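You operate a simulated robot arm through the tools that you are given. There is no shell and no other tool. Be economical: measure what you need, move in short steps, check, and stop when the job is done.

The job below is to be done with a simulated two-armed robot. You get a single attempt, and the scene is never put back.

TASK
Wipe up the spill on the top of the field kit stand with the dust cloth and put it back.
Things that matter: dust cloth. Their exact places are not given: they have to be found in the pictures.

It is judged by the outcome, as a careful person would: the job done as asked, and still so three seconds after it is handed in. It fails if anything else is knocked over, pushed out of place, dropped, spilled or broken. Flat cloth is picked up by pressing the open fingertips on it (5 to 10 N) and closing them slowly along it; thin cloth reads only 2 to 8 mm in the jaws.

THE ROBOT
Two 7-joint arms with two-finger parallel grippers on one trunk, on a base that drives. Base frame: it is fixed to the floor where the robot stands at the start and does not move with it; the origin is under the middle of the robot, x ahead of it, y to its left, z up; the surface under the hand at the start is at about z = 86. Units: cm, degrees, N and s.
The left shoulder is at the start at [12.4, 17.1, 116.2], the right one opposite. With the tool pointing down near the work surface each hand reaches from about 44 to 92 cm from the robot's upright axis, wherever it stands, measured 20 degrees to its own side. Payload 4.4 kg a hand.
Tool frame (each hand has its own): the origin (TCP) lies between the finger pads and is the grasp point; the fingertips stand 2.3 cm ahead of it; z points along the fingers, y is the line along which they close. Largest opening 9.4 cm; finger width 3.8, thickness 1; the body of the gripper, 5.4 by 9.6 cm, starts 3.9 cm behind the TCP.
Orientation is that of the tool frame in the base frame, as a unit quaternion [x, y, z, w]. With the fingers straight down and closing along the base's y, the tool's x points along the base's -x, its y along +y and its z along -z.

THE INTERFACE
- The arms move only by the tool move_arm. It takes "left_moves", "right_moves" or both (then of equal length, played together; a hand with none holds still); each is a list that holds one entry, the list of rows, each a list of 7 numbers: the finger opening in cm, from 0 to 9.4, then the shift along the tool's x, y, z in cm, then the turn, a rotation vector about the tool's x, y, z in degrees. In form: [[[grip, tx, ty, tz, rx, ry, rz], ...]]. A call has 1 to 10 rows; each row shifts and turns the commanded pose from where the row before left it, along the tool's axes as they then stand. Rows are played at 5 a second. More than 5 cm and 8.6 degrees between two rows, or a gripper value outside its range, and nothing of the call is played. Where a pose cannot be reached the arm comes as near as it can. A force on the tool above 40 N (or 10 N above the force at the start of the call, whichever is more), or a blocked arm, ends the call early, and 0.2 s more pass. The fingers move at their own pace (about 7.2 cm/s each) and stop on an object; they squeeze with about 40 N. The grip force told is the motor's: it shows also when the fingers shut on nothing. Time passes only in rows, and 0.2 s behind the last, so rows that do not move let the fingers close. It gives the time, the measured TCP pose, the force on the tool (base axes), the opening and the grip force at its end, in the units of the frame above (readings bear some noise), with the torque about the TCP (base axes, N m) and any sound that the robot's microphone picked up.
- Cameras (640 x 400 px; columns grow to the right, rows downward): "scene" is now at [21.62, 4.17, 128.29]; the picture's right is [0.54, -0.84, 0.00], its down [-0.63, -0.40, -0.66] and it looks along [0.56, 0.36, -0.75] (base axes); focal length 214 px, centre (320, 200). "left" rides on the left gripper at [8.6, -1.6, -7.4] in its tool frame; the picture's right is [0.18, 0.98, 0.00], its down [-0.58, 0.11, -0.81] and it looks along [-0.79, 0.15, 0.59] (tool axes); focal length 243 px, centre (320, 200). "right" rides on the right gripper at [8.6, 1.6, -7.5] in its tool frame; the picture's right is [-0.18, 0.98, 0.00], its down [-0.58, -0.11, -0.81] and it looks along [-0.79, -0.15, 0.59] (tool axes); focal length 243 px, centre (320, 200).
- camera(camera): a new picture of that camera. The clock stands still meanwhile.
- slide_trunk(by): slides the trunk up (or, below 0, down) by that many cm; the arms and the scene camera ride with it, the base frame stays. It gives what a move gives, with no picture.
- roll_base(legs): drives the robot by 1 to 6 legs, each [ahead, left, turn to the left] in cm, cm and degrees, along the robot's own axes; the way and the turn of a leg run together, so that a leg with both is an arc; at most 150 cm and 180 degrees a leg. The arms and the cameras ride along, it lands a little off, and it stops where it bumps. It gives what a move gives.
- head_to(pan, tilt): turns the head with the scene camera to pan (to the left, within 80 degrees either way) and tilt (down, from -29 to 69), counted from straight ahead of the robot. It gives what a move gives.
- pixel_to_xyz(camera, pixels): there is no depth. For up to 12 entries [column, row, z] of the newest picture of that camera ("zoom" is the newest enlarged one), the place [x, y] in the base frame at which the ray of that pixel passes the height z, good to about 0.2 cm. The clock stands still meanwhile.
- zoom(camera, box): a new picture of the part [left, top, right, bottom] of that camera's present view, enlarged. The clock stands still meanwhile.
- job_done(): hands the job in; it is judged then, once.

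Go step by step. Measure first, check grasps and placings, and put right what went wrong. The budget is 80 turns and 78 pictures, counting those below and the enlarged ones. Unless the task says otherwise, let go and move clear before handing in, and close with one line.

The tools are called after "Request:" as name(argument=value, ...) on one line, values as JSON. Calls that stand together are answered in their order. move_arm: Moves the arms, as the interface text tells. Its arguments: {"type":"object","properties":{"left_moves":{"type":"array","items":{"type":"array","items":{"type":"array","items":{"type":"number"}}}},"right_moves":{"type":"array","items":{"type":"array","items":{"type":"array","items":{"type":"number"}}}}},"required":[]} The other tools are called the same way: slide_trunk (by) slides the trunk up or down; roll_base (legs) drives the base; head_to (pan, tilt) turns the head that bears the scene camera; camera (camera) takes a picture; pixel_to_xyz (camera, pixels) gives the place at which the rays of pixels pass given heights; zoom (camera, box) takes an enlarged picture of a part of a camera's view; job_done () hands the job in.

At the start:

```text
t: 0.0
left_tool_pos: [37.89, 39.04, 112.95]
left_ee_rot: [0.0, 1.0, 0.0, 0.0]
left_force: [0.0, -0.1, 0.0]
left_torque: [0.0, 0.03, 0.01]
left_width: 9.44
left_grip_force: 0.1
right_tool_pos: [45.67, 4.56, 105.7]
right_ee_rot: [-0.001, 1.0, -0.001, 0.001]
right_force: [0.2, 0.2, 0.1]
right_torque: [-0.02, 0.03, -0.01]
right_width: 9.37
right_grip_force: 0.0
trunk travel left (down, up): [-17.5, 21.3]
robot x, y, heading: [0.11, 0.01, -0.1]
head pan, tilt: [32.7, 48.4]
```

scene: 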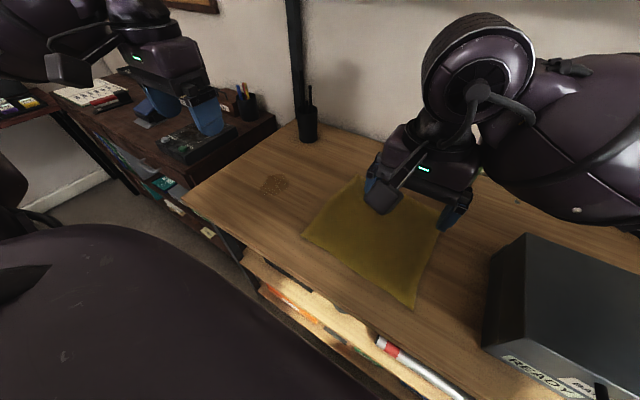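
right: 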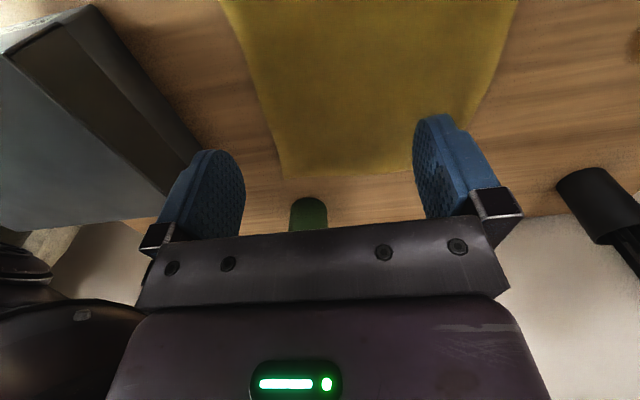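
left: 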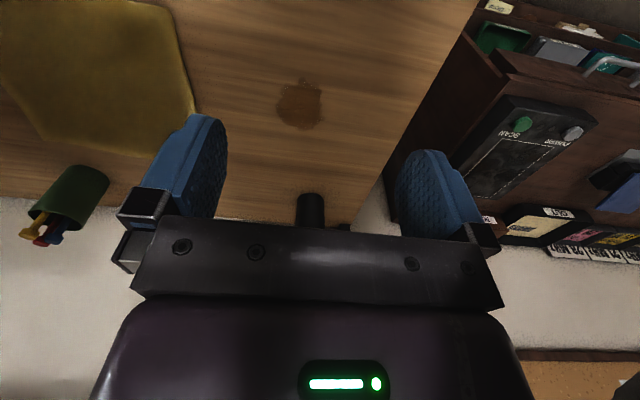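

The cloth lies yellow at scene (303,235)-(415,310), and the spill is brown at (275,185). I measure both at table height 86.

Request:
pixel_to_xyz(camera="scene", pixels=[[275, 185, 86], [262, 187, 86], [288, 183, 86], [275, 175, 86], [272, 196, 86], [303, 235, 86], [355, 178, 86], [415, 310, 86], [443, 225, 86], [182, 198, 86], [298, 122, 86], [308, 140, 86]])

Request:
pixel_to_xyz(camera="left", pixels=[[298, 103, 86], [277, 103, 86], [322, 103, 86], [300, 80, 86], [300, 130, 86], [195, 110, 86], [40, 135, 86], [140, 155, 86], [170, 5, 86], [308, 222, 86], [80, 200, 86], [345, 225, 86]])

Request:
pixel_to_xyz(camera="right", pixels=[[220, 0, 86], [283, 172, 86], [455, 178, 86], [515, 10, 86], [308, 230, 86], [635, 45, 86], [180, 190, 86], [590, 235, 86]])

Request:
zoom(camera="scene", box=[180, 100, 500, 320])

```text
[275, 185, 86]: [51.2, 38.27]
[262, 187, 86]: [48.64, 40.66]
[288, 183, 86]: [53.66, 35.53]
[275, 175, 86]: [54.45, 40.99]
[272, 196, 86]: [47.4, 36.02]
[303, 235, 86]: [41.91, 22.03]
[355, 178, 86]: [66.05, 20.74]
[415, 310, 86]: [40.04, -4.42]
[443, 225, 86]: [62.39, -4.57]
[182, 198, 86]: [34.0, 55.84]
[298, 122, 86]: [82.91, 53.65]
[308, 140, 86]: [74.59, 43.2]
```

```text
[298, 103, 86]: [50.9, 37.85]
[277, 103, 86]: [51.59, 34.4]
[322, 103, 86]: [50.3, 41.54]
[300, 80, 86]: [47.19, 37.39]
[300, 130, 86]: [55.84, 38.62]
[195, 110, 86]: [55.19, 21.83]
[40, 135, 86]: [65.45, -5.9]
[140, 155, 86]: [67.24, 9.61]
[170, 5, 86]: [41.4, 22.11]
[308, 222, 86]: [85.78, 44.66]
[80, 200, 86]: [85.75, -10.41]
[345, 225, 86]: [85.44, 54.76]
```

```text
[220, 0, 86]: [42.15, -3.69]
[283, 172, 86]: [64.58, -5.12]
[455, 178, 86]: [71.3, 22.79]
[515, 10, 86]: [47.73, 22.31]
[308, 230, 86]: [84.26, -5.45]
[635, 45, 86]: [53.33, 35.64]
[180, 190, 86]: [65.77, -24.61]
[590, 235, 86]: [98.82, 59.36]
```

```text
1.82 times, centred on (340, 210) of scene
```

zoom: 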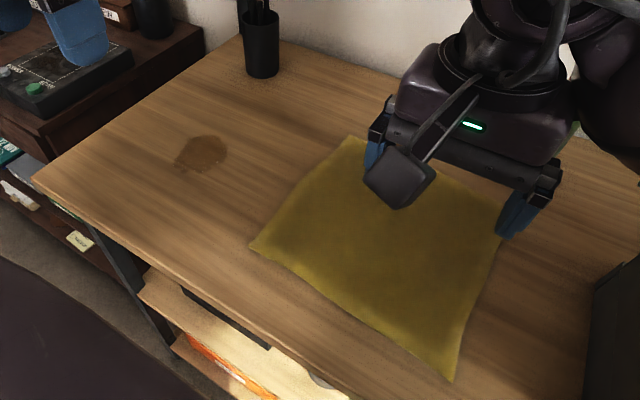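

Both cameras agree: the spill is centred at (51,38) and about 8 cm wide, and the cloth covers x 41–67, y −5–22 at z=86. I clear the right hand to the side and bring the left hand over the cloth's left edge.

Request:
move_arm(right_moves=[[[9.4, 0, 0, -4, 0, 0, 0], [9.4, 0, -2, -3, 0, 0, 0], [9.4, 0, -4, 0, 0, 0, 0], [9.4, 0, -4, 0, 0, 0, 0], [9.4, 0, -4, 0, 0, 0, 0], [9.4, 0, 0, 0, 0, 0, 0], [9.4, 0, 0, 0, 0, 0, 0], [9.4, 0, 0, 0, 0, 0, 0], [9.4, 0, 0, 0, 0, 0, 0]]], left_moves=[[[9, -1.9, -2.56, 1.8, 0, 0, 0], [8, -1.9, -2.56, 1.8, 0, 0, 0], [7, -1.9, -2.56, 1.8, 0, 0, 0], [6, -1.9, -2.56, 1.8, 0, 0, 0], [5, -1.9, -2.56, 1.8, 0, 0, 0], [5, -1.9, -2.56, 1.8, 0, 0, 0], [5, -1.9, -2.56, 1.8, 0, 0, 0], [5, -1.9, -2.56, 1.8, 0, 0, 0], [5, 0, 0, 0, 0, 0, 0]]])

Request:
camera(camera="left")

Request:
camera(camera="scene")

```text
t: 2.0
left_tool_pos: [53.22, 18.87, 98.56]
left_ee_rot: [-0.002, 1.0, 0.0, 0.001]
left_force: [-0.4, -0.3, -0.4]
left_torque: [-0.01, -0.01, -0.02]
left_width: 5.0
left_grip_force: 0.0
right_tool_pos: [45.55, -9.51, 112.97]
right_ee_rot: [0.0, 1.0, 0.0, 0.0]
right_force: [-0.6, -0.4, -0.4]
right_torque: [0.03, -0.01, -0.01]
right_width: 9.42
right_grip_force: 0.0
trunk travel left (down, up): [-17.5, 21.3]
robot x, y, heading: [0.05, 0.17, 0.1]
head pan, tilt: [32.7, 48.4]
```

```text
73 pictures are left
```

left: 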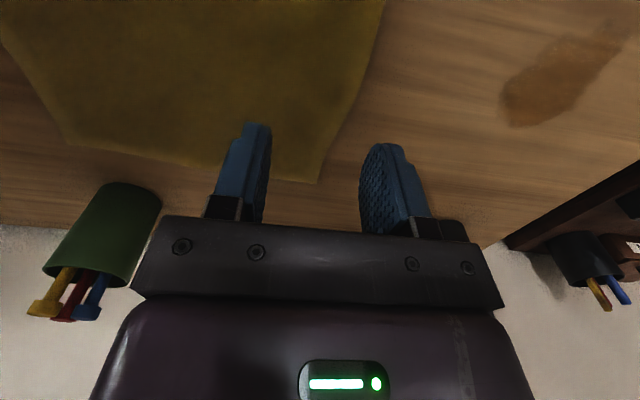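

```text
72 pictures are left
```

scene: 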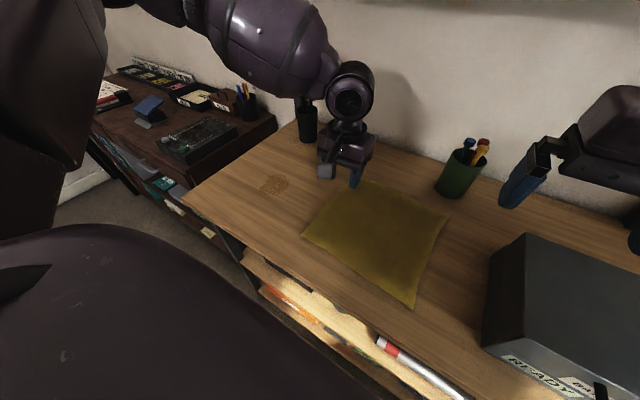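

The cloth is now fully in view, so I measure its outline and the spill once more to have a record for putting it back.

Request:
pixel_to_xyz(camera="scene", pixels=[[303, 235, 86], [325, 207, 86], [345, 185, 86], [362, 179, 86], [449, 215, 86], [432, 255, 86], [414, 307, 86], [360, 273, 86], [454, 197, 86]])

Request:
pixel_to_xyz(camera="left", pixels=[[385, 0, 86], [375, 50, 86], [345, 120, 86], [318, 182, 86], [75, 143, 86], [515, 125, 86], [500, 100, 86], [635, 30, 86], [580, 40, 86], [560, 100, 86]])

```text
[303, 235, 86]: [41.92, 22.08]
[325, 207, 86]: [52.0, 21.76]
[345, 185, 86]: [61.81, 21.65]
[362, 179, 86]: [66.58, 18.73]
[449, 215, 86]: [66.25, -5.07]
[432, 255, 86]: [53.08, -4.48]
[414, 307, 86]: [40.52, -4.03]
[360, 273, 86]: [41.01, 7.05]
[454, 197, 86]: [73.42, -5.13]
```

```text
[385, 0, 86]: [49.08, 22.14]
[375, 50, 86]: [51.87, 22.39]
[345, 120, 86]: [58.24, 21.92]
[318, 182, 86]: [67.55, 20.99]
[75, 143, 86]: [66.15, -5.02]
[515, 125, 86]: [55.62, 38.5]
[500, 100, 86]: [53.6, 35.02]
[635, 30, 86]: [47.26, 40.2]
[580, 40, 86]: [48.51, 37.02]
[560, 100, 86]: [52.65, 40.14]
```

The left edge is at y=22 for x=42–67. I lower to just above the cloth at (52, 17.5).

Request:
move_arm(left_moves=[[[5, 1.5, -1.4, 3, 0, 0, 0], [5, 0, 0, 3.5, 0, 0, 0], [5, 0, 0, 2, 0, 0, 0], [5, 0, 0, 0.8, 0, 0, 0], [5, 0, 0, 0.5, 0, 0, 0], [5, 0, 0, 0.2, 0, 0, 0]]])

```text
t: 3.4
left_tool_pos: [49.98, 20.96, 90.91]
left_ee_rot: [0.0, 1.0, -0.002, 0.0]
left_force: [-0.5, -0.1, -0.8]
left_torque: [0.01, 0.01, 0.0]
left_width: 5.01
left_grip_force: 0.1
left hand out of reach, approached as far as the arm can: row 1, 2, 3, 4, 5
right_tool_pos: [45.43, -9.49, 113.08]
right_ee_rot: [0.0, 1.0, 0.001, -0.001]
right_force: [-0.2, 0.0, 0.2]
right_torque: [0.01, 0.0, 0.02]
right_width: 9.39
right_grip_force: 0.1
trunk travel left (down, up): [-17.5, 21.3]
robot x, y, heading: [0.06, -0.1, 0.2]
head pan, tilt: [32.7, 48.4]
```

The arm is at a reach limit here: it ended at (50,21) and not (52,17.5). Backing the base 12 cm puts the work in mid-reach, so I raise the hand a little first and then drive.

Request:
move_arm(left_moves=[[[5, 0, 0, -3, 0, 0, 0], [5, 0, 0, -3, 0, 0, 0], [5, 0, 0, 0, 0, 0, 0]]])

Request:
roll_base(legs=[[-12, 0, 0]])

```text
t: 4.2
left_tool_pos: [50.06, 20.78, 96.88]
left_ee_rot: [0.0, 1.0, 0.0, 0.0]
left_force: [-0.5, -0.1, 0.2]
left_torque: [-0.02, 0.02, 0.01]
left_width: 4.98
left_grip_force: 0.1
right_tool_pos: [45.63, -9.44, 112.91]
right_ee_rot: [0.001, 1.0, 0.0, -0.001]
right_force: [0.8, 0.4, 0.5]
right_torque: [-0.02, -0.01, -0.01]
right_width: 9.41
right_grip_force: 0.2
trunk travel left (down, up): [-17.5, 21.3]
robot x, y, heading: [-0.08, 0.14, -0.1]
head pan, tilt: [32.7, 48.4]
```

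```text
t: 5.4
left_tool_pos: [38.1, 20.69, 96.88]
left_ee_rot: [0.001, 1.0, 0.001, 0.0]
left_force: [1.0, 1.0, -0.7]
left_torque: [-0.03, -0.04, 0.0]
left_width: 5.01
left_grip_force: 0.1
right_tool_pos: [33.52, -9.66, 112.99]
right_ee_rot: [0.001, 1.0, 0.0, 0.0]
right_force: [-0.4, -0.6, 0.2]
right_torque: [0.02, -0.01, -0.03]
right_width: 9.39
right_grip_force: 0.1
trunk travel left (down, up): [-17.5, 21.3]
robot x, y, heading: [-11.48, -0.2, 0.1]
head pan, tilt: [32.7, 48.4]
```

Now I move the left hand to (52,17.5) and lower it near the cloth.

Request:
move_arm(left_moves=[[[5, -4.6, -1, 0, 0, 0, 0], [5, -4.6, -1, 0, 0, 0, 0], [5, -4.6, -1, 0, 0, 0, 0], [5, 0, 0, 3, 0, 0, 0], [5, 0, 0, 3, 0, 0, 0], [5, 0, 0, 1.3, 0, 0, 0], [5, 0, 0, 0.4, 0, 0, 0], [5, 0, 0, 0, 0, 0, 0]]])

```text
t: 7.2
left_tool_pos: [46.49, 24.45, 92.94]
left_ee_rot: [0.001, 1.0, 0.0, 0.0]
left_force: [-0.6, 0.4, 0.3]
left_torque: [-0.02, 0.0, 0.01]
left_width: 5.0
left_grip_force: 0.1
left hand out of reach, approached as far as the arm can: row 2, 3, 4, 5, 6
right_tool_pos: [33.55, -9.54, 112.98]
right_ee_rot: [0.0, 1.0, 0.0, 0.0]
right_force: [-0.2, 0.4, 0.2]
right_torque: [0.02, 0.02, -0.01]
right_width: 9.38
right_grip_force: 0.1
trunk travel left (down, up): [-17.5, 21.3]
robot x, y, heading: [-11.7, 0.23, -0.2]
head pan, tilt: [32.7, 48.4]
```

The arm stops even farther left, at (46.5,24.5), so the limit looks like wrist yaw and not distance. I turn the tool 24° and try again from a safe height.

Request:
move_arm(left_moves=[[[5, 0, 0, -3, 0, 0, 8], [5, 0, 0, 0, 0, 0, 8], [5, 0, 0, 0, 0, 0, 8], [5, -1.5, -4, 0, 0, 0, 0], [5, -3, -2, 0, 0, 0, 0], [5, 0, 0, 0, 0, 0, 0]]])

```text
t: 8.6
left_tool_pos: [45.65, 20.81, 97.33]
left_ee_rot: [0.21, 0.978, 0.0, 0.001]
left_force: [0.0, 0.2, -0.1]
left_torque: [0.03, 0.03, 0.01]
left_width: 5.0
left_grip_force: 0.0
left hand out of reach, approached as far as the arm can: row 4, 5
right_tool_pos: [33.62, -9.64, 113.03]
right_ee_rot: [0.001, 1.0, 0.0, -0.001]
right_force: [0.1, -0.1, -0.1]
right_torque: [0.0, 0.01, -0.03]
right_width: 9.41
right_grip_force: 0.1
trunk travel left (down, up): [-17.5, 21.3]
robot x, y, heading: [-12.1, -0.34, -0.2]
head pan, tilt: [32.7, 48.4]
```

Still blocked inward. It acts like an inward shoulder limit, so I would shift the base to the right; first I check clearances around the box.

Request:
head_to(pan=0, tilt=45)

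Request:
camera(camera="scene")

```text
t: 9.6
left_tool_pos: [45.58, 20.89, 97.31]
left_ee_rot: [0.209, 0.978, 0.0, 0.0]
left_force: [0.3, -0.3, -0.2]
left_torque: [-0.01, -0.03, 0.02]
left_width: 5.02
left_grip_force: 0.1
right_tool_pos: [33.67, -9.62, 113.06]
right_ee_rot: [0.001, 1.0, 0.0, 0.001]
right_force: [-0.2, 0.1, -0.4]
right_torque: [-0.04, -0.03, 0.0]
right_width: 9.39
right_grip_force: 0.0
trunk travel left (down, up): [-17.5, 21.3]
robot x, y, heading: [-11.84, -0.15, 0.0]
head pan, tilt: [0.0, 45.0]
```

```text
71 pictures are left
```

scene: 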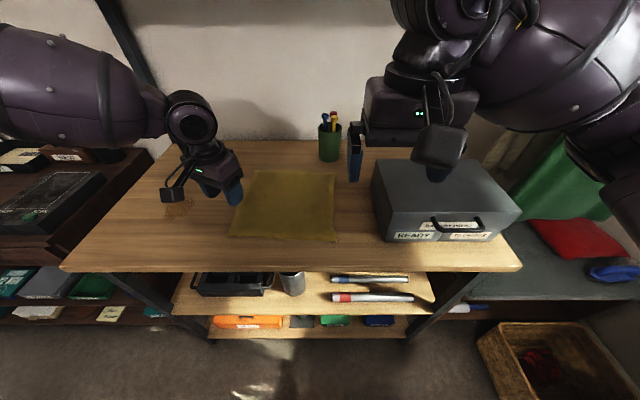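

The hand passes well above the box (top about z=100). Turning the base 18° right swings the cloth and spill into the left arm's own sector; nothing is in the path at that height.

Request:
roll_base(legs=[[0, 0, -18]])

Request:
head_to(pan=35, tilt=42)

Request:
camera(camera="scene")

```text
t: 11.0
left_tool_pos: [49.15, 1.99, 97.2]
left_ee_rot: [0.36, 0.933, 0.0, 0.001]
left_force: [0.1, 0.7, 0.0]
left_torque: [0.0, -0.02, 0.03]
left_width: 5.01
left_grip_force: 0.0
right_tool_pos: [28.41, -23.28, 113.06]
right_ee_rot: [0.159, 0.987, 0.0, 0.0]
right_force: [-0.3, -0.1, -0.2]
right_torque: [-0.01, 0.01, 0.0]
right_width: 9.4
right_grip_force: 0.0
trunk travel left (down, up): [-17.5, 21.3]
robot x, y, heading: [-11.78, 0.16, -18.2]
head pan, tilt: [0.0, 45.0]
```

```text
t: 12.0
left_tool_pos: [49.22, 1.97, 97.42]
left_ee_rot: [0.36, 0.933, -0.001, 0.0]
left_force: [0.4, -0.4, 0.3]
left_torque: [-0.02, -0.02, -0.01]
left_width: 4.98
left_grip_force: 0.1
right_tool_pos: [28.44, -23.23, 113.13]
right_ee_rot: [0.158, 0.987, -0.001, 0.0]
right_force: [-0.9, 0.2, 0.8]
right_torque: [-0.03, 0.01, 0.0]
right_width: 9.4
right_grip_force: 0.1
trunk travel left (down, up): [-17.5, 21.3]
robot x, y, heading: [-12.13, 0.13, -18.4]
head pan, tilt: [35.0, 42.0]
```

```text
70 pictures are left
```

scene: 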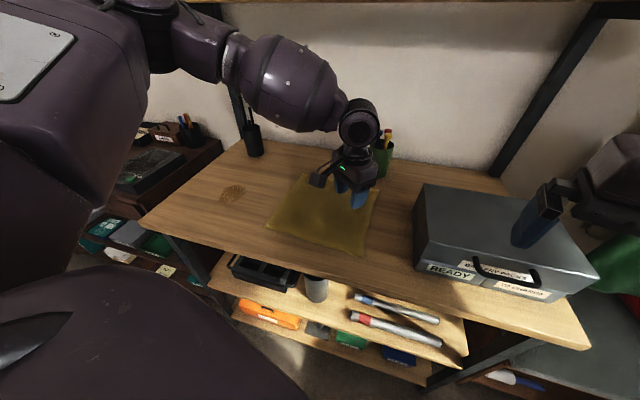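

The robot is turned 18° and the hand now stands at (49,2). I move it to (52,17.5) and straighten the wrist yaw back to closing along y.

Request:
move_arm(left_moves=[[[5, 1.66, 2.68, 0, 0, 0, 0], [5, 1.66, 2.68, 0, 0, 0, 0], [5, 1.66, 2.68, 0, 0, 0, 0], [5, 1.66, 2.68, 0, 0, 0, 0], [5, 1.66, 2.68, 0, 0, 0, -8.4], [5, 0, 0, 0, 0, 0, -8.4], [5, 0, 0, 0, 0, 0, -8.4], [5, 0, 0, 2, 0, 0, -8.4], [5, 0, 0, 2.5, 0, 0, -8.4], [5, 0, 0, 0, 0, 0, 0]]])

```text
t: 14.2
left_tool_pos: [52.0, 17.46, 92.73]
left_ee_rot: [0.0, 1.0, -0.001, 0.001]
left_force: [0.2, -0.1, -1.2]
left_torque: [0.02, 0.01, 0.01]
left_width: 5.02
left_grip_force: 0.0
right_tool_pos: [28.37, -23.28, 113.16]
right_ee_rot: [0.158, 0.987, 0.0, 0.001]
right_force: [-0.2, 0.2, -1.0]
right_torque: [-0.01, -0.03, 0.02]
right_width: 9.4
right_grip_force: 0.1
trunk travel left (down, up): [-17.5, 21.3]
robot x, y, heading: [-12.03, 0.71, -18.2]
head pan, tilt: [35.0, 42.0]
```

The hand is exactly on target, so the reach is good now. I lower in small steps towards contact (expected near z=88.5).

Request:
move_arm(left_moves=[[[5, 0, 0, 2, 0, 0, 0], [5, 0, 0, 1.3, 0, 0, 0], [5, 0, 0, 0.5, 0, 0, 0], [5, 0, 0, 0.3, 0, 0, 0], [5, 0, 0, 0.1, 0, 0, 0], [5, 0, 0, 0, 0, 0, 0]]])

```text
t: 15.6
left_tool_pos: [52.07, 17.47, 88.72]
left_ee_rot: [0.002, 1.0, -0.001, 0.001]
left_force: [2.6, 0.7, 5.7]
left_torque: [0.0, -0.07, -0.02]
left_width: 5.04
left_grip_force: 0.1
right_tool_pos: [28.31, -23.18, 112.96]
right_ee_rot: [0.158, 0.987, 0.0, 0.0]
right_force: [-0.8, -0.3, -0.4]
right_torque: [0.0, -0.02, 0.0]
right_width: 9.39
right_grip_force: 0.1
trunk travel left (down, up): [-17.5, 21.3]
robot x, y, heading: [-12.06, 0.13, -18.1]
head pan, tilt: [35.0, 42.0]
```

The fingertips press with 5.7 N, which is in the right band. I close slowly along the cloth.

Request:
move_arm(left_moves=[[[4.4, 0, 0, 0.03, 0, 0, 0], [3.8, 0, 0, 0, 0, 0, 0], [3.2, 0, 0, 0, 0, 0, 0], [2.6, 0, 0, 0, 0, 0, 0], [2.0, 0, 0, 0, 0, 0, 0], [1.4, 0, 0, 0, 0, 0, 0], [0.8, 0, 0, 0, 0, 0, 0], [0.3, 0, 0, 0, 0, 0, 0], [0, 0, 0, 0, 0, 0, 0], [0, 0, 0, 0, 0, 0, 0]]])

Request:
camera(camera="left")

Request:
camera(camera="scene")

```text
t: 17.8
left_tool_pos: [51.99, 17.41, 88.67]
left_ee_rot: [0.002, 1.0, -0.001, 0.001]
left_force: [0.7, 1.7, 12.4]
left_torque: [0.0, -0.02, 0.01]
left_width: 0.46
left_grip_force: 40.3
right_tool_pos: [28.15, -23.25, 112.97]
right_ee_rot: [0.159, 0.987, 0.0, 0.0]
right_force: [0.0, 0.5, 0.2]
right_torque: [0.0, 0.03, 0.03]
right_width: 9.4
right_grip_force: 0.2
trunk travel left (down, up): [-17.5, 21.3]
robot x, y, heading: [-11.9, 0.05, -18.1]
head pan, tilt: [35.0, 42.0]
```

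```text
69 pictures are left
```

left: 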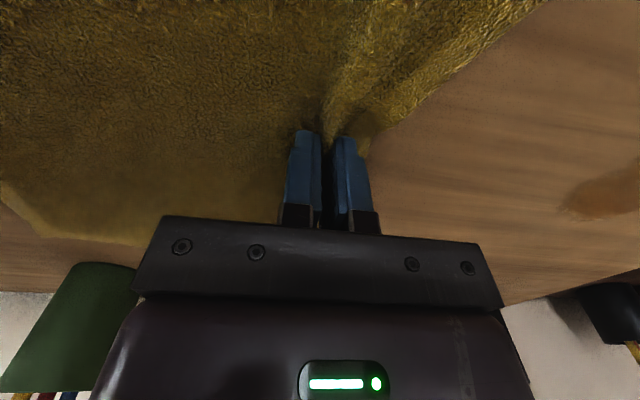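

```text
68 pictures are left
```

scene: 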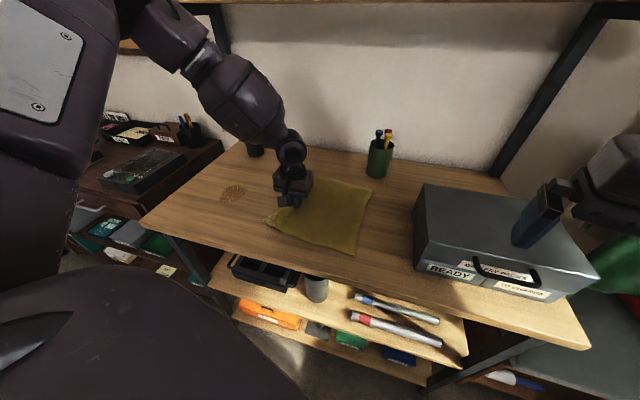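

The cloth is gripped (0.46 cm, 40 N), as the left view shows with the fold at (330,130). I ease the pressure and slide it left toward the spill.

Request:
move_arm(left_moves=[[[0, 0, 0, -0.6, 0, 0, 0], [0, 0, 2, -0.4, 0, 0, 0], [0, 0, 3, 0, 0, 0, 0], [0, 0, 3, 0, 0, 0, 0], [0, 0, 3, 0, 0, 0, 0], [0, 0, 2, 0, 0, 0, 0], [0, 0, 0, 0, 0, 0, 0]]])

Request:
camera(camera="left")

Request:
zoom(camera="scene", box=[140, 110, 460, 310])

```text
t: 19.4
left_tool_pos: [52.04, 30.47, 89.76]
left_ee_rot: [0.001, 1.0, 0.0, 0.001]
left_force: [0.0, -0.1, 0.6]
left_torque: [-0.02, 0.04, -0.05]
left_width: 0.48
left_grip_force: 40.2
right_tool_pos: [28.39, -23.16, 113.02]
right_ee_rot: [0.158, 0.987, -0.001, 0.0]
right_force: [-0.1, 0.5, -0.6]
right_torque: [-0.07, -0.03, -0.04]
right_width: 9.39
right_grip_force: 0.1
trunk travel left (down, up): [-17.5, 21.3]
robot x, y, heading: [-11.75, -0.2, -18.1]
head pan, tilt: [35.0, 42.0]
```

```text
67 pictures are left
```

left: 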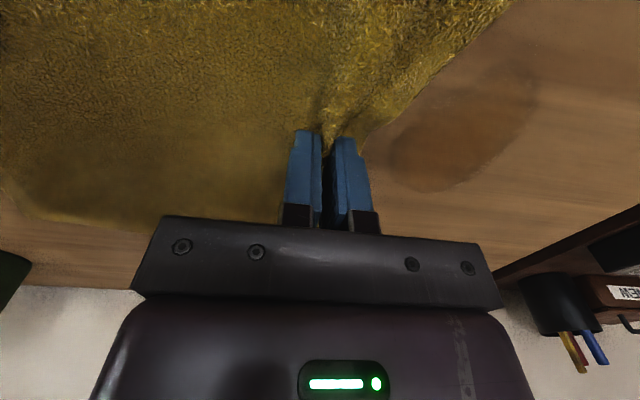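

```text
2.00 times, centred on (300, 210) of scene
```

zoom: 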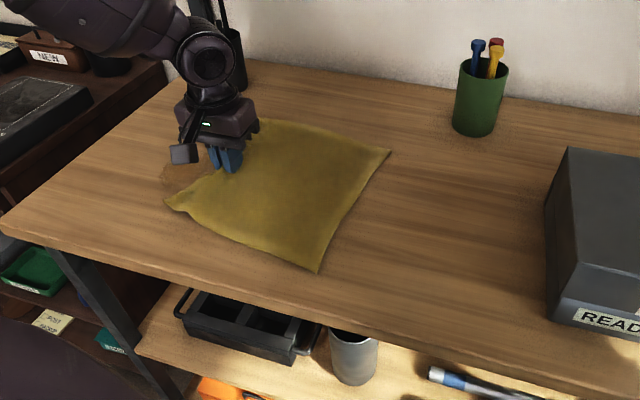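

The whole cloth follows flat. Now I press and wipe leftward, first stroke at x≈55.

Request:
move_arm(left_moves=[[[0, -2.5, 0.5, 0, 0, 0, 0], [0, 0, 0.5, 0.8, 0, 0, 0], [0, 0, 0.5, 0.2, 0, 0, 0], [0, 0, 2, 0, 0, 0, 0], [0, 0, 2, 0, 0, 0, 0], [0, 0, 2, 0, 0, 0, 0], [0, 0, 2, 0, 0, 0, 0], [0, 0, 2, 0, 0, 0, 0], [0, 0, 2, 0, 0, 0, 0], [0, 0, 0, 0, 0, 0, 0]]])

Request:
camera(camera="left")

Request:
zoom(camera="scene", box=[140, 110, 460, 310])

```text
t: 21.6
left_tool_pos: [54.58, 44.04, 88.6]
left_ee_rot: [0.002, 1.0, 0.0, 0.002]
left_force: [1.6, -7.0, 19.2]
left_torque: [-0.17, -0.02, -0.01]
left_width: 0.43
left_grip_force: 39.9
right_tool_pos: [28.23, -23.43, 113.13]
right_ee_rot: [0.158, 0.987, 0.001, 0.001]
right_force: [0.3, 0.4, 0.0]
right_torque: [0.0, 0.03, 0.02]
right_width: 9.43
right_grip_force: 0.2
trunk travel left (down, up): [-17.5, 21.3]
robot x, y, heading: [-12.03, 0.23, -18.3]
head pan, tilt: [35.0, 42.0]
```

```text
65 pictures are left
```

left: 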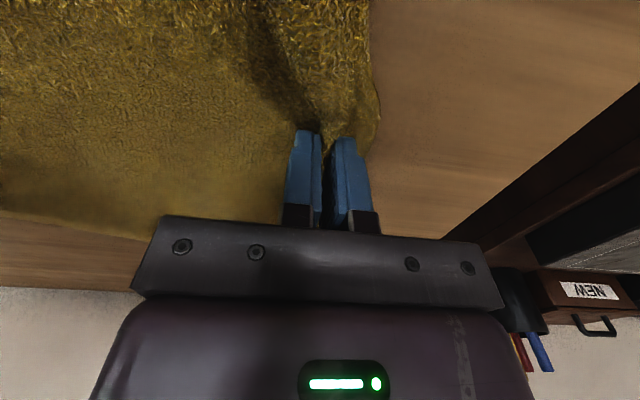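

```text
2.00 times, centred on (300, 210) of scene
```

zoom: 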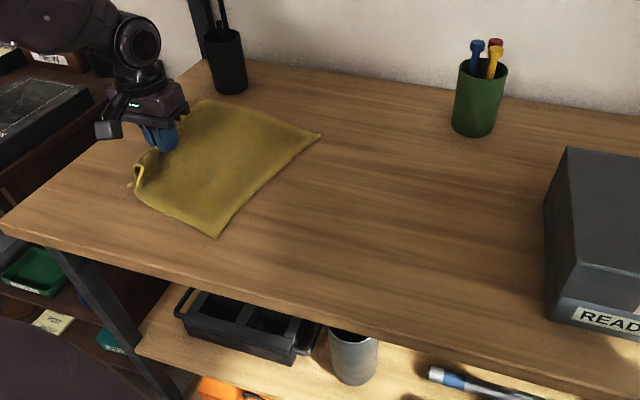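

First stroke is done with ~19 N. I lift a little, go back, and make the second stroke at x≈51.

Request:
move_arm(left_moves=[[[0, 0, 0, -3, 0, 0, 0], [0, 1.5, -4.5, 0, 0, 0, 0], [0, 2, -4.5, 0, 0, 0, 0], [0, 0, -4, 0, 0, 0, 0], [0, 0, 0, 2.5, 0, 0, 0], [0, 0, 1, 0.5, 0, 0, 0], [0, 0, 3, -0.1, 0, 0, 0], [0, 0, 3, 0, 0, 0, 0], [0, 0, 3, 0, 0, 0, 0], [0, 0, 3, 0, 0, 0, 0]]])

Request:
move_arm(left_moves=[[[0, 0, 0, -3, 0, 0, 0], [0, 1.5, -4.5, 0, 0, 0, 0], [0, 1.5, -4.5, 0, 0, 0, 0], [0, 0, -4, 0, 0, 0, 0], [0, 0, 0, 2.5, 0, 0, 0], [0, 0, 1, 0.5, 0, 0, 0], [0, 0, 3, -0.1, 0, 0, 0], [0, 0, 3, 0, 0, 0, 0], [0, 0, 3, 0, 0, 0, 0], [0, 0, 3, 0, 0, 0, 0]]])

Request:
move_arm(left_moves=[[[0, 0, 0, -4, 0, 0, 0], [0, 0, 0, -4, 0, 0, 0], [0, 0, -2, -4, 0, 0, 0], [0, 0, -3, -4, 0, 0, 0], [0, 0, -4, -3, 0, 0, 0], [0, 0, -4, -2, 0, 0, 0], [0, 0, -4, -2, 0, 0, 0], [0, 0, 0, 0, 0, 0, 0]]])

Request:
camera(camera="scene")

Request:
camera(camera="left")

```text
t: 23.8
left_tool_pos: [50.84, 43.91, 89.05]
left_ee_rot: [0.001, 1.0, 0.0, 0.002]
left_force: [0.6, -6.8, 22.6]
left_torque: [-0.05, -0.01, -0.04]
left_width: 0.46
left_grip_force: 40.0
right_tool_pos: [28.33, -23.35, 113.03]
right_ee_rot: [0.159, 0.987, 0.0, 0.0]
right_force: [0.4, 0.9, 0.5]
right_torque: [0.01, 0.04, 0.0]
right_width: 9.4
right_grip_force: 0.0
trunk travel left (down, up): [-17.5, 21.3]
robot x, y, heading: [-12.04, 0.01, -18.3]
head pan, tilt: [35.0, 42.0]
```

```text
t: 26.0
left_tool_pos: [48.03, 43.9, 88.92]
left_ee_rot: [0.002, 1.0, 0.0, 0.001]
left_force: [0.7, -5.1, 17.9]
left_torque: [-0.01, -0.04, -0.02]
left_width: 0.43
left_grip_force: 40.0
right_tool_pos: [28.35, -23.35, 113.03]
right_ee_rot: [0.158, 0.987, 0.0, 0.0]
right_force: [0.6, 1.5, 0.4]
right_torque: [0.02, 0.02, 0.0]
right_width: 9.38
right_grip_force: 0.1
trunk travel left (down, up): [-17.5, 21.3]
robot x, y, heading: [-12.19, 0.19, -18.0]
head pan, tilt: [35.0, 42.0]
```

```text
t: 27.8
left_tool_pos: [48.04, 27.01, 111.87]
left_ee_rot: [0.001, 1.0, 0.0, 0.001]
left_force: [0.1, -0.1, -0.3]
left_torque: [-0.06, 0.04, -0.01]
left_width: 0.47
left_grip_force: 40.0
right_tool_pos: [28.51, -23.17, 112.99]
right_ee_rot: [0.158, 0.987, 0.001, 0.0]
right_force: [1.0, 0.0, 0.1]
right_torque: [0.01, 0.0, 0.01]
right_width: 9.4
right_grip_force: 0.0
trunk travel left (down, up): [-17.5, 21.3]
robot x, y, heading: [-11.97, 0.09, -18.2]
head pan, tilt: [35.0, 42.0]
```

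```text
63 pictures are left
```

scene: 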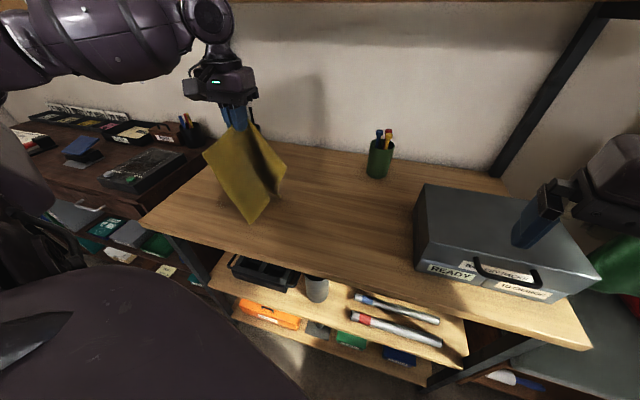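

```text
62 pictures are left
```

left: 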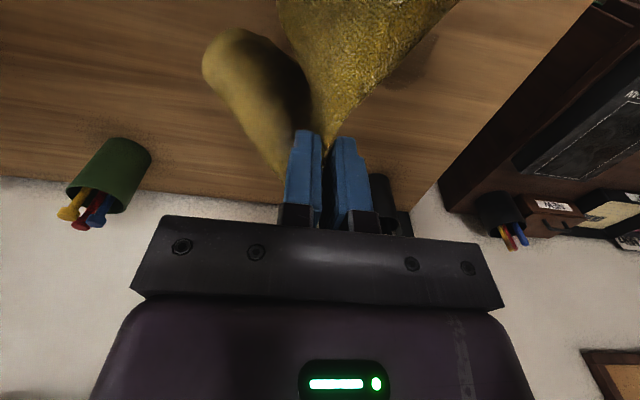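

The cloth hangs from the hand; it hides the spill area, so I carry it up and right toward its place, then check the table.

Request:
move_arm(left_moves=[[[0, -1, -3.5, -1, 0, 0, 0], [0, -1, -3.5, -1, 0, 0, 0], [0, -1, -3.5, -1, 0, 0, 0], [0, -1, -3.5, 0, 0, 0, 0], [0, 0, -3.5, 0, 0, 0, 0], [0, 0, -3.5, 0, 0, 0, 0], [0, 0, -3.5, 0, 0, 0, 0], [0, 0, 0, 0, 0, 0, 0], [0, 0, 0, 0, 0, 0, 0]]])

Request:
camera(camera="scene")

Request:
zoom(camera="scene", box=[140, 120, 380, 270])

Request:
camera(camera="left")

```text
t: 29.8
left_tool_pos: [52.1, 2.47, 114.85]
left_ee_rot: [0.002, 1.0, 0.0, 0.0]
left_force: [-0.4, 0.2, 0.2]
left_torque: [-0.05, -0.02, -0.03]
left_width: 0.45
left_grip_force: 40.0
right_tool_pos: [28.4, -23.3, 113.01]
right_ee_rot: [0.159, 0.987, 0.0, 0.0]
right_force: [0.9, 0.5, 0.5]
right_torque: [-0.02, 0.0, 0.0]
right_width: 9.4
right_grip_force: 0.1
trunk travel left (down, up): [-17.5, 21.3]
robot x, y, heading: [-11.86, -0.42, -18.2]
head pan, tilt: [35.0, 42.0]
```

```text
61 pictures are left
```

scene: 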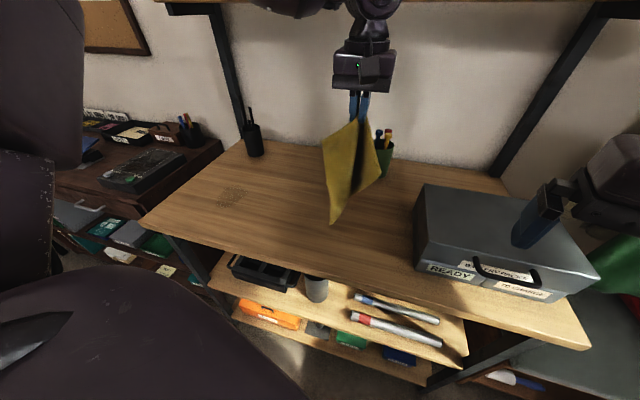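

```text
2.67 times, centred on (260, 195) of scene
```

zoom: 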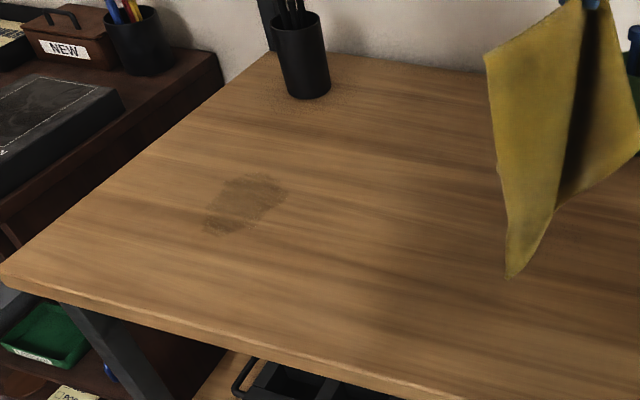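

```text
59 pictures are left
```

left: 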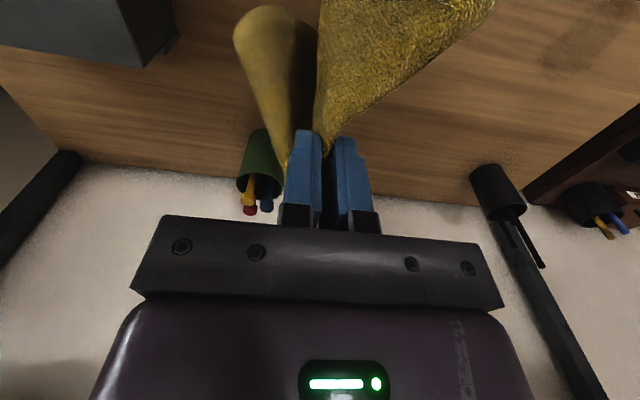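

The stain at zoom (245,205) is clearly fainter but still there, so more passes are needed. I measure its extent.

Request:
pixel_to_xyz(camera="zoom", pixels=[[245, 203, 86], [203, 225, 86], [290, 190, 86], [240, 175, 86], [215, 190, 86], [250, 222, 86], [220, 235, 86], [265, 175, 86]])

```text
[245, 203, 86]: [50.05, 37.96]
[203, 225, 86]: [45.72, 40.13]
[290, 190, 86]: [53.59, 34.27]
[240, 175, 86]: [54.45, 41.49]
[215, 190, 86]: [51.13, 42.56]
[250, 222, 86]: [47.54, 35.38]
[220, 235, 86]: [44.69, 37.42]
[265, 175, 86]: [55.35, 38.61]
```

The remains span x 44.5–56, y 34–42.5. I bring the cloth back down at (55,32), trailing to the right, for pressed back-and-forth strokes.

Request:
move_arm(left_moves=[[[0, -0.7, 3.7, 1, 0, 0, 0], [0, -0.7, 3.7, 2, 0, 0, 0], [0, -0.7, 3.7, 3, 0, 0, 0], [0, -0.7, 3.7, 3, 0, 0, 0], [0, 0, 3.7, 3, 0, 0, 0], [0, 0, 3.7, 3.2, 0, 0, 0], [0, 0, 3.7, 3.3, 0, 0, 0], [0, 0, 3.4, 3.3, 0, 0, 0], [0, 0, 0, 2.5, 0, 0, 0], [0, 0, 0, 1.4, 0, 0, 0]]])

Request:
camera(camera="left")

```text
t: 32.0
left_tool_pos: [54.85, 31.92, 89.06]
left_ee_rot: [0.002, 1.0, 0.0, 0.001]
left_force: [0.5, 0.2, 2.5]
left_torque: [-0.01, 0.03, -0.03]
left_width: 0.41
left_grip_force: 40.2
right_tool_pos: [28.32, -23.22, 113.1]
right_ee_rot: [0.158, 0.987, 0.001, -0.001]
right_force: [0.2, 0.4, 0.0]
right_torque: [0.01, 0.02, 0.0]
right_width: 9.38
right_grip_force: 0.0
trunk travel left (down, up): [-17.5, 21.3]
robot x, y, heading: [-12.07, 0.0, -18.3]
head pan, tilt: [35.0, 42.0]
```

```text
58 pictures are left
```

left: 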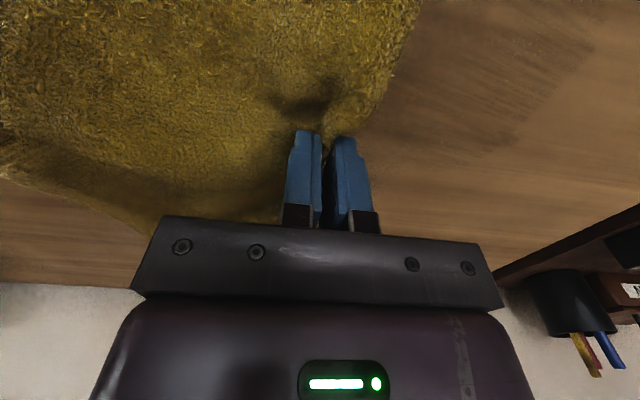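

The cloth is laid flat with only 2.5 N at z=89.06. I press and stroke left at x=55, right at 52.5, left at 50, right at 47.5, left at 45.5.

Request:
move_arm(left_moves=[[[0, 0, 1, 0.35, 0, 0, 0], [0, 0, 4, 0, 0, 0, 0], [0, 0, 4, 0, 0, 0, 0], [0, 0, 4, 0, 0, 0, 0], [0, 2.5, 0, 0, 0, 0, 0], [0, 0, -4, 0, 0, 0, 0], [0, 0, -4, 0, 0, 0, 0], [0, 0, -4, 0, 0, 0, 0], [0, 2.5, 0, 0, 0, 0, 0]]])

Request:
move_arm(left_moves=[[[0, 0, 4, 0, 0, 0, 0], [0, 0, 4, 0, 0, 0, 0], [0, 0, 4, 0, 0, 0, 0], [0, 2.5, 0, 0, 0, 0, 0], [0, 0, -4, 0, 0, 0, 0], [0, 0, -4, 0, 0, 0, 0], [0, 2, -4, 0, 0, 0, 0], [0, 0, 4, 0, 0, 0, 0], [0, 0, 4, 0, 0, 0, 0], [0, 0, 4, 0, 0, 0, 0]]])

Request:
camera(camera="left")

Request:
camera(camera="scene")

```text
t: 34.0
left_tool_pos: [49.91, 32.6, 88.76]
left_ee_rot: [0.003, 1.0, -0.002, 0.002]
left_force: [5.2, -3.2, 16.8]
left_torque: [-0.05, -0.14, -0.03]
left_width: 0.47
left_grip_force: 39.6
right_tool_pos: [28.16, -23.24, 113.12]
right_ee_rot: [0.159, 0.987, 0.0, 0.001]
right_force: [0.7, -0.1, 0.1]
right_torque: [0.01, -0.01, 0.0]
right_width: 9.35
right_grip_force: 0.1
trunk travel left (down, up): [-17.5, 21.3]
robot x, y, heading: [-12.23, 0.01, -18.0]
head pan, tilt: [35.0, 42.0]
```

```text
t: 36.2
left_tool_pos: [45.26, 44.67, 88.89]
left_ee_rot: [0.001, 1.0, 0.0, 0.001]
left_force: [-0.9, -7.4, 16.8]
left_torque: [-0.18, 0.01, 0.01]
left_width: 0.46
left_grip_force: 39.8
right_tool_pos: [28.19, -23.3, 113.06]
right_ee_rot: [0.158, 0.987, 0.001, 0.0]
right_force: [0.6, 0.5, 0.1]
right_torque: [-0.03, 0.02, 0.02]
right_width: 9.42
right_grip_force: 0.1
trunk travel left (down, up): [-17.5, 21.3]
robot x, y, heading: [-11.86, -0.23, -18.3]
head pan, tilt: [35.0, 42.0]
```

```text
57 pictures are left
```

left: 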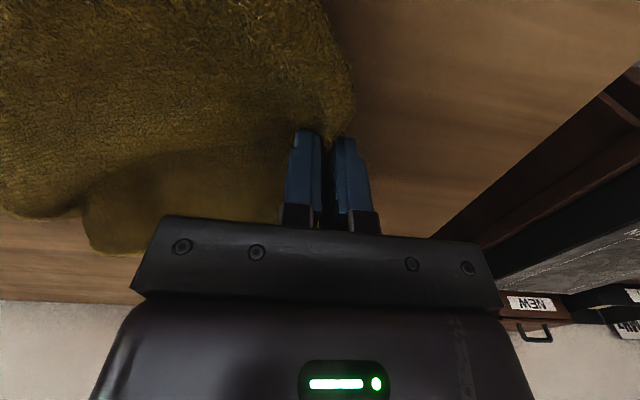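

```text
56 pictures are left
```

scene: 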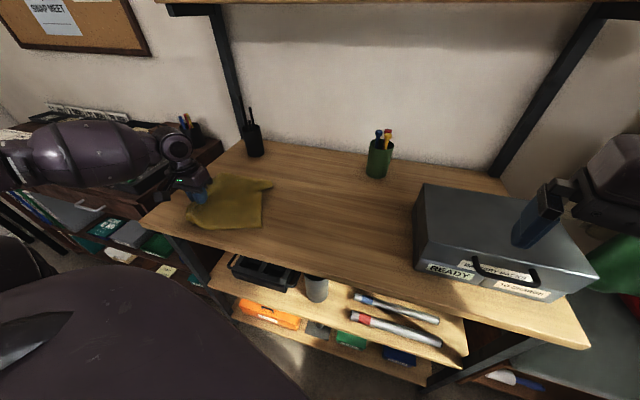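

Repeat the pattern in the other direction from x=45 back to x=55.

Request:
move_arm(left_moves=[[[0, -1, -4, 0, 0, 0, 0], [0, 0, -4, 0, 0, 0, 0], [0, 0, -4, 0, 0, 0, 0], [0, -2.5, 0, 0, 0, 0, 0], [0, 0, 4, 0, 0, 0, 0], [0, 0, 4, 0, 0, 0, 0], [0, 0, 4, 0, 0, 0, 0], [0, -2.5, 0, 0, 0, 0, 0]]])

Request:
move_arm(left_moves=[[[0, 0, -4, 0, 0, 0, 0], [0, 0, -4, 0, 0, 0, 0], [0, 0, -4, 0, 0, 0, 0], [0, -2.5, 0, 0, 0, 0, 0], [0, 0, 4, 0, 0, 0, 0], [0, 0, 4, 0, 0, 0, 0], [0, 0, 4, 0, 0, 0, 0], [0, -2, 0, 0, 0, 0, 0], [0, 0, -4, 0, 0, 0, 0], [0, 0, -4, 0, 0, 0, 0]]])

Request:
move_arm(left_moves=[[[0, 0, 0, -4, 0, 0, 0], [0, 0, 0, -4, 0, 0, 0], [0, 0, -3, -4, 0, 0, 0], [0, 0, -3, -4, 0, 0, 0], [0, 0.6, -3, -4, 0, 0, 0], [0, 0.6, -3, -4, 0, 0, 0], [0, 0.6, -4, -3, 0, 0, 0], [0, 0, -4, 0, 0, 0, 0], [0, 0, -4, 0, 0, 0, 0], [0, 0, -4, 0, 0, 0, 0]]])

Request:
zoom(camera="scene", box=[140, 120, 380, 270])

Request:
camera(camera="scene")

```text
t: 38.0
left_tool_pos: [51.22, 44.86, 88.9]
left_ee_rot: [0.001, 1.0, 0.001, 0.0]
left_force: [-5.2, 1.5, 22.6]
left_torque: [0.1, 0.1, 0.0]
left_width: 0.47
left_grip_force: 40.1
right_tool_pos: [28.27, -23.29, 113.07]
right_ee_rot: [0.159, 0.987, 0.001, -0.001]
right_force: [0.2, 0.3, 0.2]
right_torque: [0.04, 0.0, -0.01]
right_width: 9.4
right_grip_force: 0.1
trunk travel left (down, up): [-17.5, 21.3]
robot x, y, heading: [-11.59, 0.19, -18.2]
head pan, tilt: [35.0, 42.0]
```

```text
t: 40.2
left_tool_pos: [55.91, 36.77, 88.88]
left_ee_rot: [0.001, 1.0, 0.0, 0.002]
left_force: [3.6, 7.3, 18.9]
left_torque: [0.18, -0.11, -0.02]
left_width: 0.45
left_grip_force: 39.8
right_tool_pos: [28.23, -23.25, 112.97]
right_ee_rot: [0.158, 0.987, 0.0, 0.001]
right_force: [1.2, -0.5, 0.1]
right_torque: [-0.02, -0.01, -0.05]
right_width: 9.39
right_grip_force: 0.1
trunk travel left (down, up): [-17.5, 21.3]
robot x, y, heading: [-11.88, 0.28, -18.1]
head pan, tilt: [35.0, 42.0]
```

```text
refused: row 5 steps farther than a row can; nothing moved
```

```text
2.67 times, centred on (260, 195) of scene
```

zoom: 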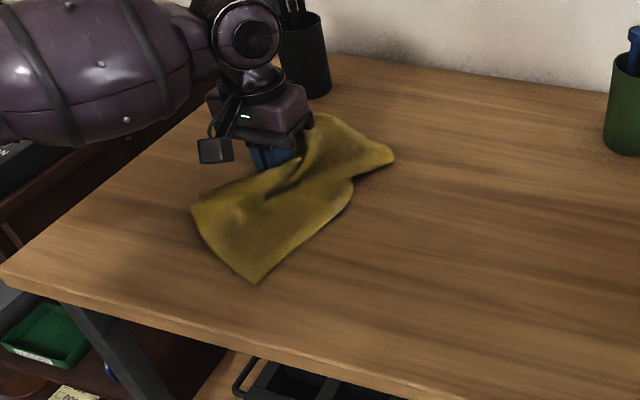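

```text
54 pictures are left
```

scene: 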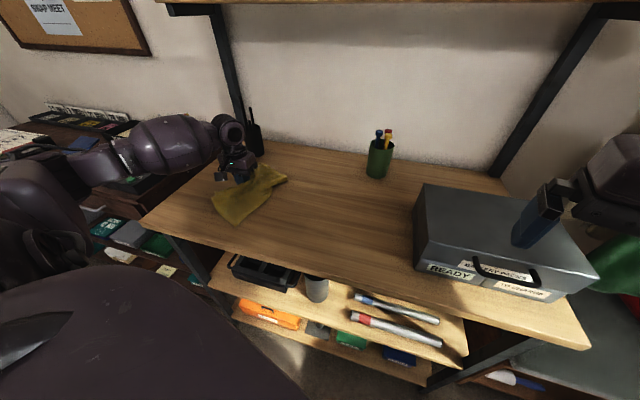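

The strokes are done; the lift was refused only for an oversized row. I lift and carry right with shorter rows to look at the table.

Request:
move_arm(left_moves=[[[0, 0, 0, -4, 0, 0, 0], [0, 0, 0, -4, 0, 0, 0], [0, 0, -2.5, -4, 0, 0, 0], [0, 0, -2.5, -4, 0, 0, 0], [0, 0.6, -2.5, -4, 0, 0, 0], [0, 0.6, -2.5, -4, 0, 0, 0], [0, 0.6, -4, -2, 0, 0, 0], [0, 0, -4.5, 0, 0, 0, 0], [0, 0, -4.5, 0, 0, 0, 0], [0, 0, -4.5, 0, 0, 0, 0]]])

Request:
zoom(camera="scene", box=[140, 120, 380, 270])

```text
t: 42.4
left_tool_pos: [53.71, 8.99, 114.76]
left_ee_rot: [0.002, 1.0, 0.001, 0.0]
left_force: [0.5, -0.9, -1.0]
left_torque: [-0.02, 0.01, -0.02]
left_width: 0.46
left_grip_force: 39.5
right_tool_pos: [28.36, -23.3, 112.95]
right_ee_rot: [0.158, 0.987, -0.001, -0.001]
right_force: [-0.4, -0.1, 0.1]
right_torque: [-0.01, 0.03, -0.02]
right_width: 9.42
right_grip_force: 0.1
trunk travel left (down, up): [-17.5, 21.3]
robot x, y, heading: [-12.04, -0.38, -18.1]
head pan, tilt: [35.0, 42.0]
```

```text
2.67 times, centred on (260, 195) of scene
```

zoom: 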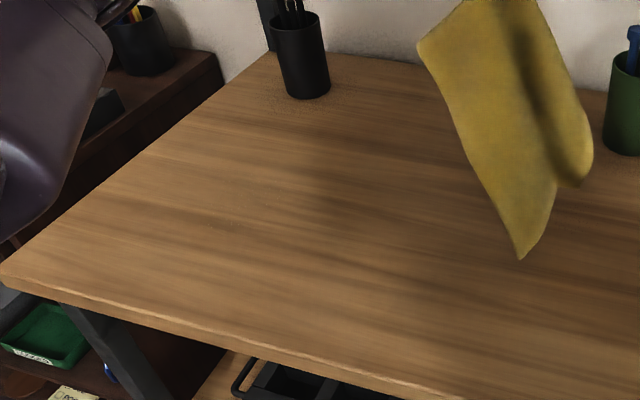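

The spill seems gone; I look closer at the spot around scene (232,193).

Request:
zoom(camera="scene", box=[190, 165, 280, 220])

Request:
camera(camera="left")

```text
7.11 times, centred on (235, 192) of scene
```

zoom: 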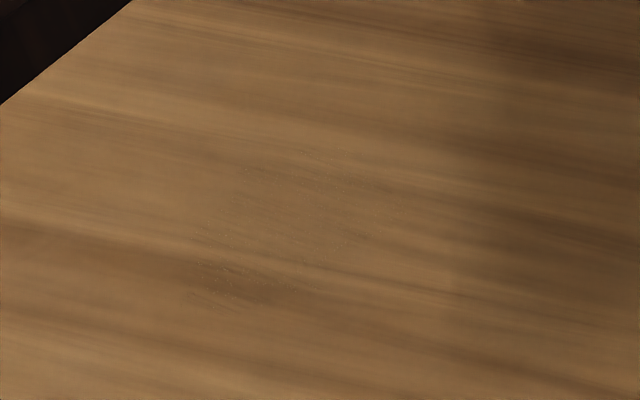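

```text
51 pictures are left
```

left: 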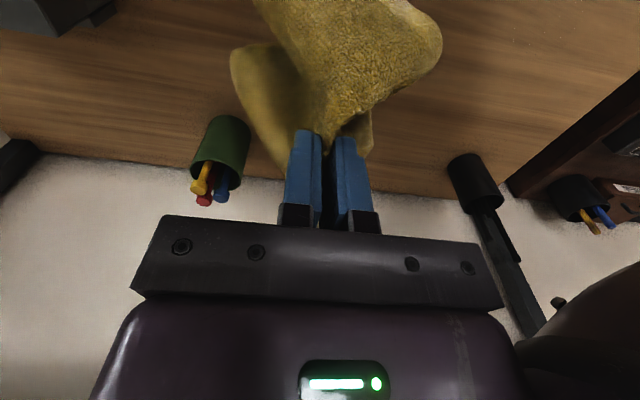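

There is a very faint trace at zoom (190–370,150–310). I'll give one more full wipe to be sure.

Request:
pixel_to_xyz(camera="scene", pixels=[[222, 204, 86], [217, 206, 86], [240, 190, 86], [234, 208, 86]])

Request:
move_arm(left_moves=[[[0, 1, 2.6, 2, 0, 0, 0], [0, 1, 2.6, 3, 0, 0, 0], [0, 1, 2.6, 3, 0, 0, 0], [0, 1, 2.6, 3, 0, 0, 0], [0, 1, 2.6, 3, 0, 0, 0], [0, 1, 2.6, 3, 0, 0, 0], [0, 0, 2.6, 3.2, 0, 0, 0], [0, 0, 2.6, 2.5, 0, 0, 0], [0, 0, 2, 2, 0, 0, 0], [0, 0, 0, 1.1, 0, 0, 0]]])

```text
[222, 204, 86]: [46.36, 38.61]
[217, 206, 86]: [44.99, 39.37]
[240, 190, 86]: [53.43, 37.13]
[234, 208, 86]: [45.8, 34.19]
```

```text
t: 44.6
left_tool_pos: [48.01, 32.3, 89.0]
left_ee_rot: [0.001, 1.0, 0.001, 0.002]
left_force: [-0.1, -0.7, 4.2]
left_torque: [-0.01, 0.03, -0.03]
left_width: 0.42
left_grip_force: 40.5
right_tool_pos: [28.25, -23.32, 113.13]
right_ee_rot: [0.159, 0.987, 0.0, 0.001]
right_force: [-0.1, 0.1, 0.4]
right_torque: [-0.01, 0.0, -0.01]
right_width: 9.38
right_grip_force: 0.0
trunk travel left (down, up): [-17.5, 21.3]
robot x, y, heading: [-12.03, -0.08, -18.2]
head pan, tilt: [35.0, 42.0]
```

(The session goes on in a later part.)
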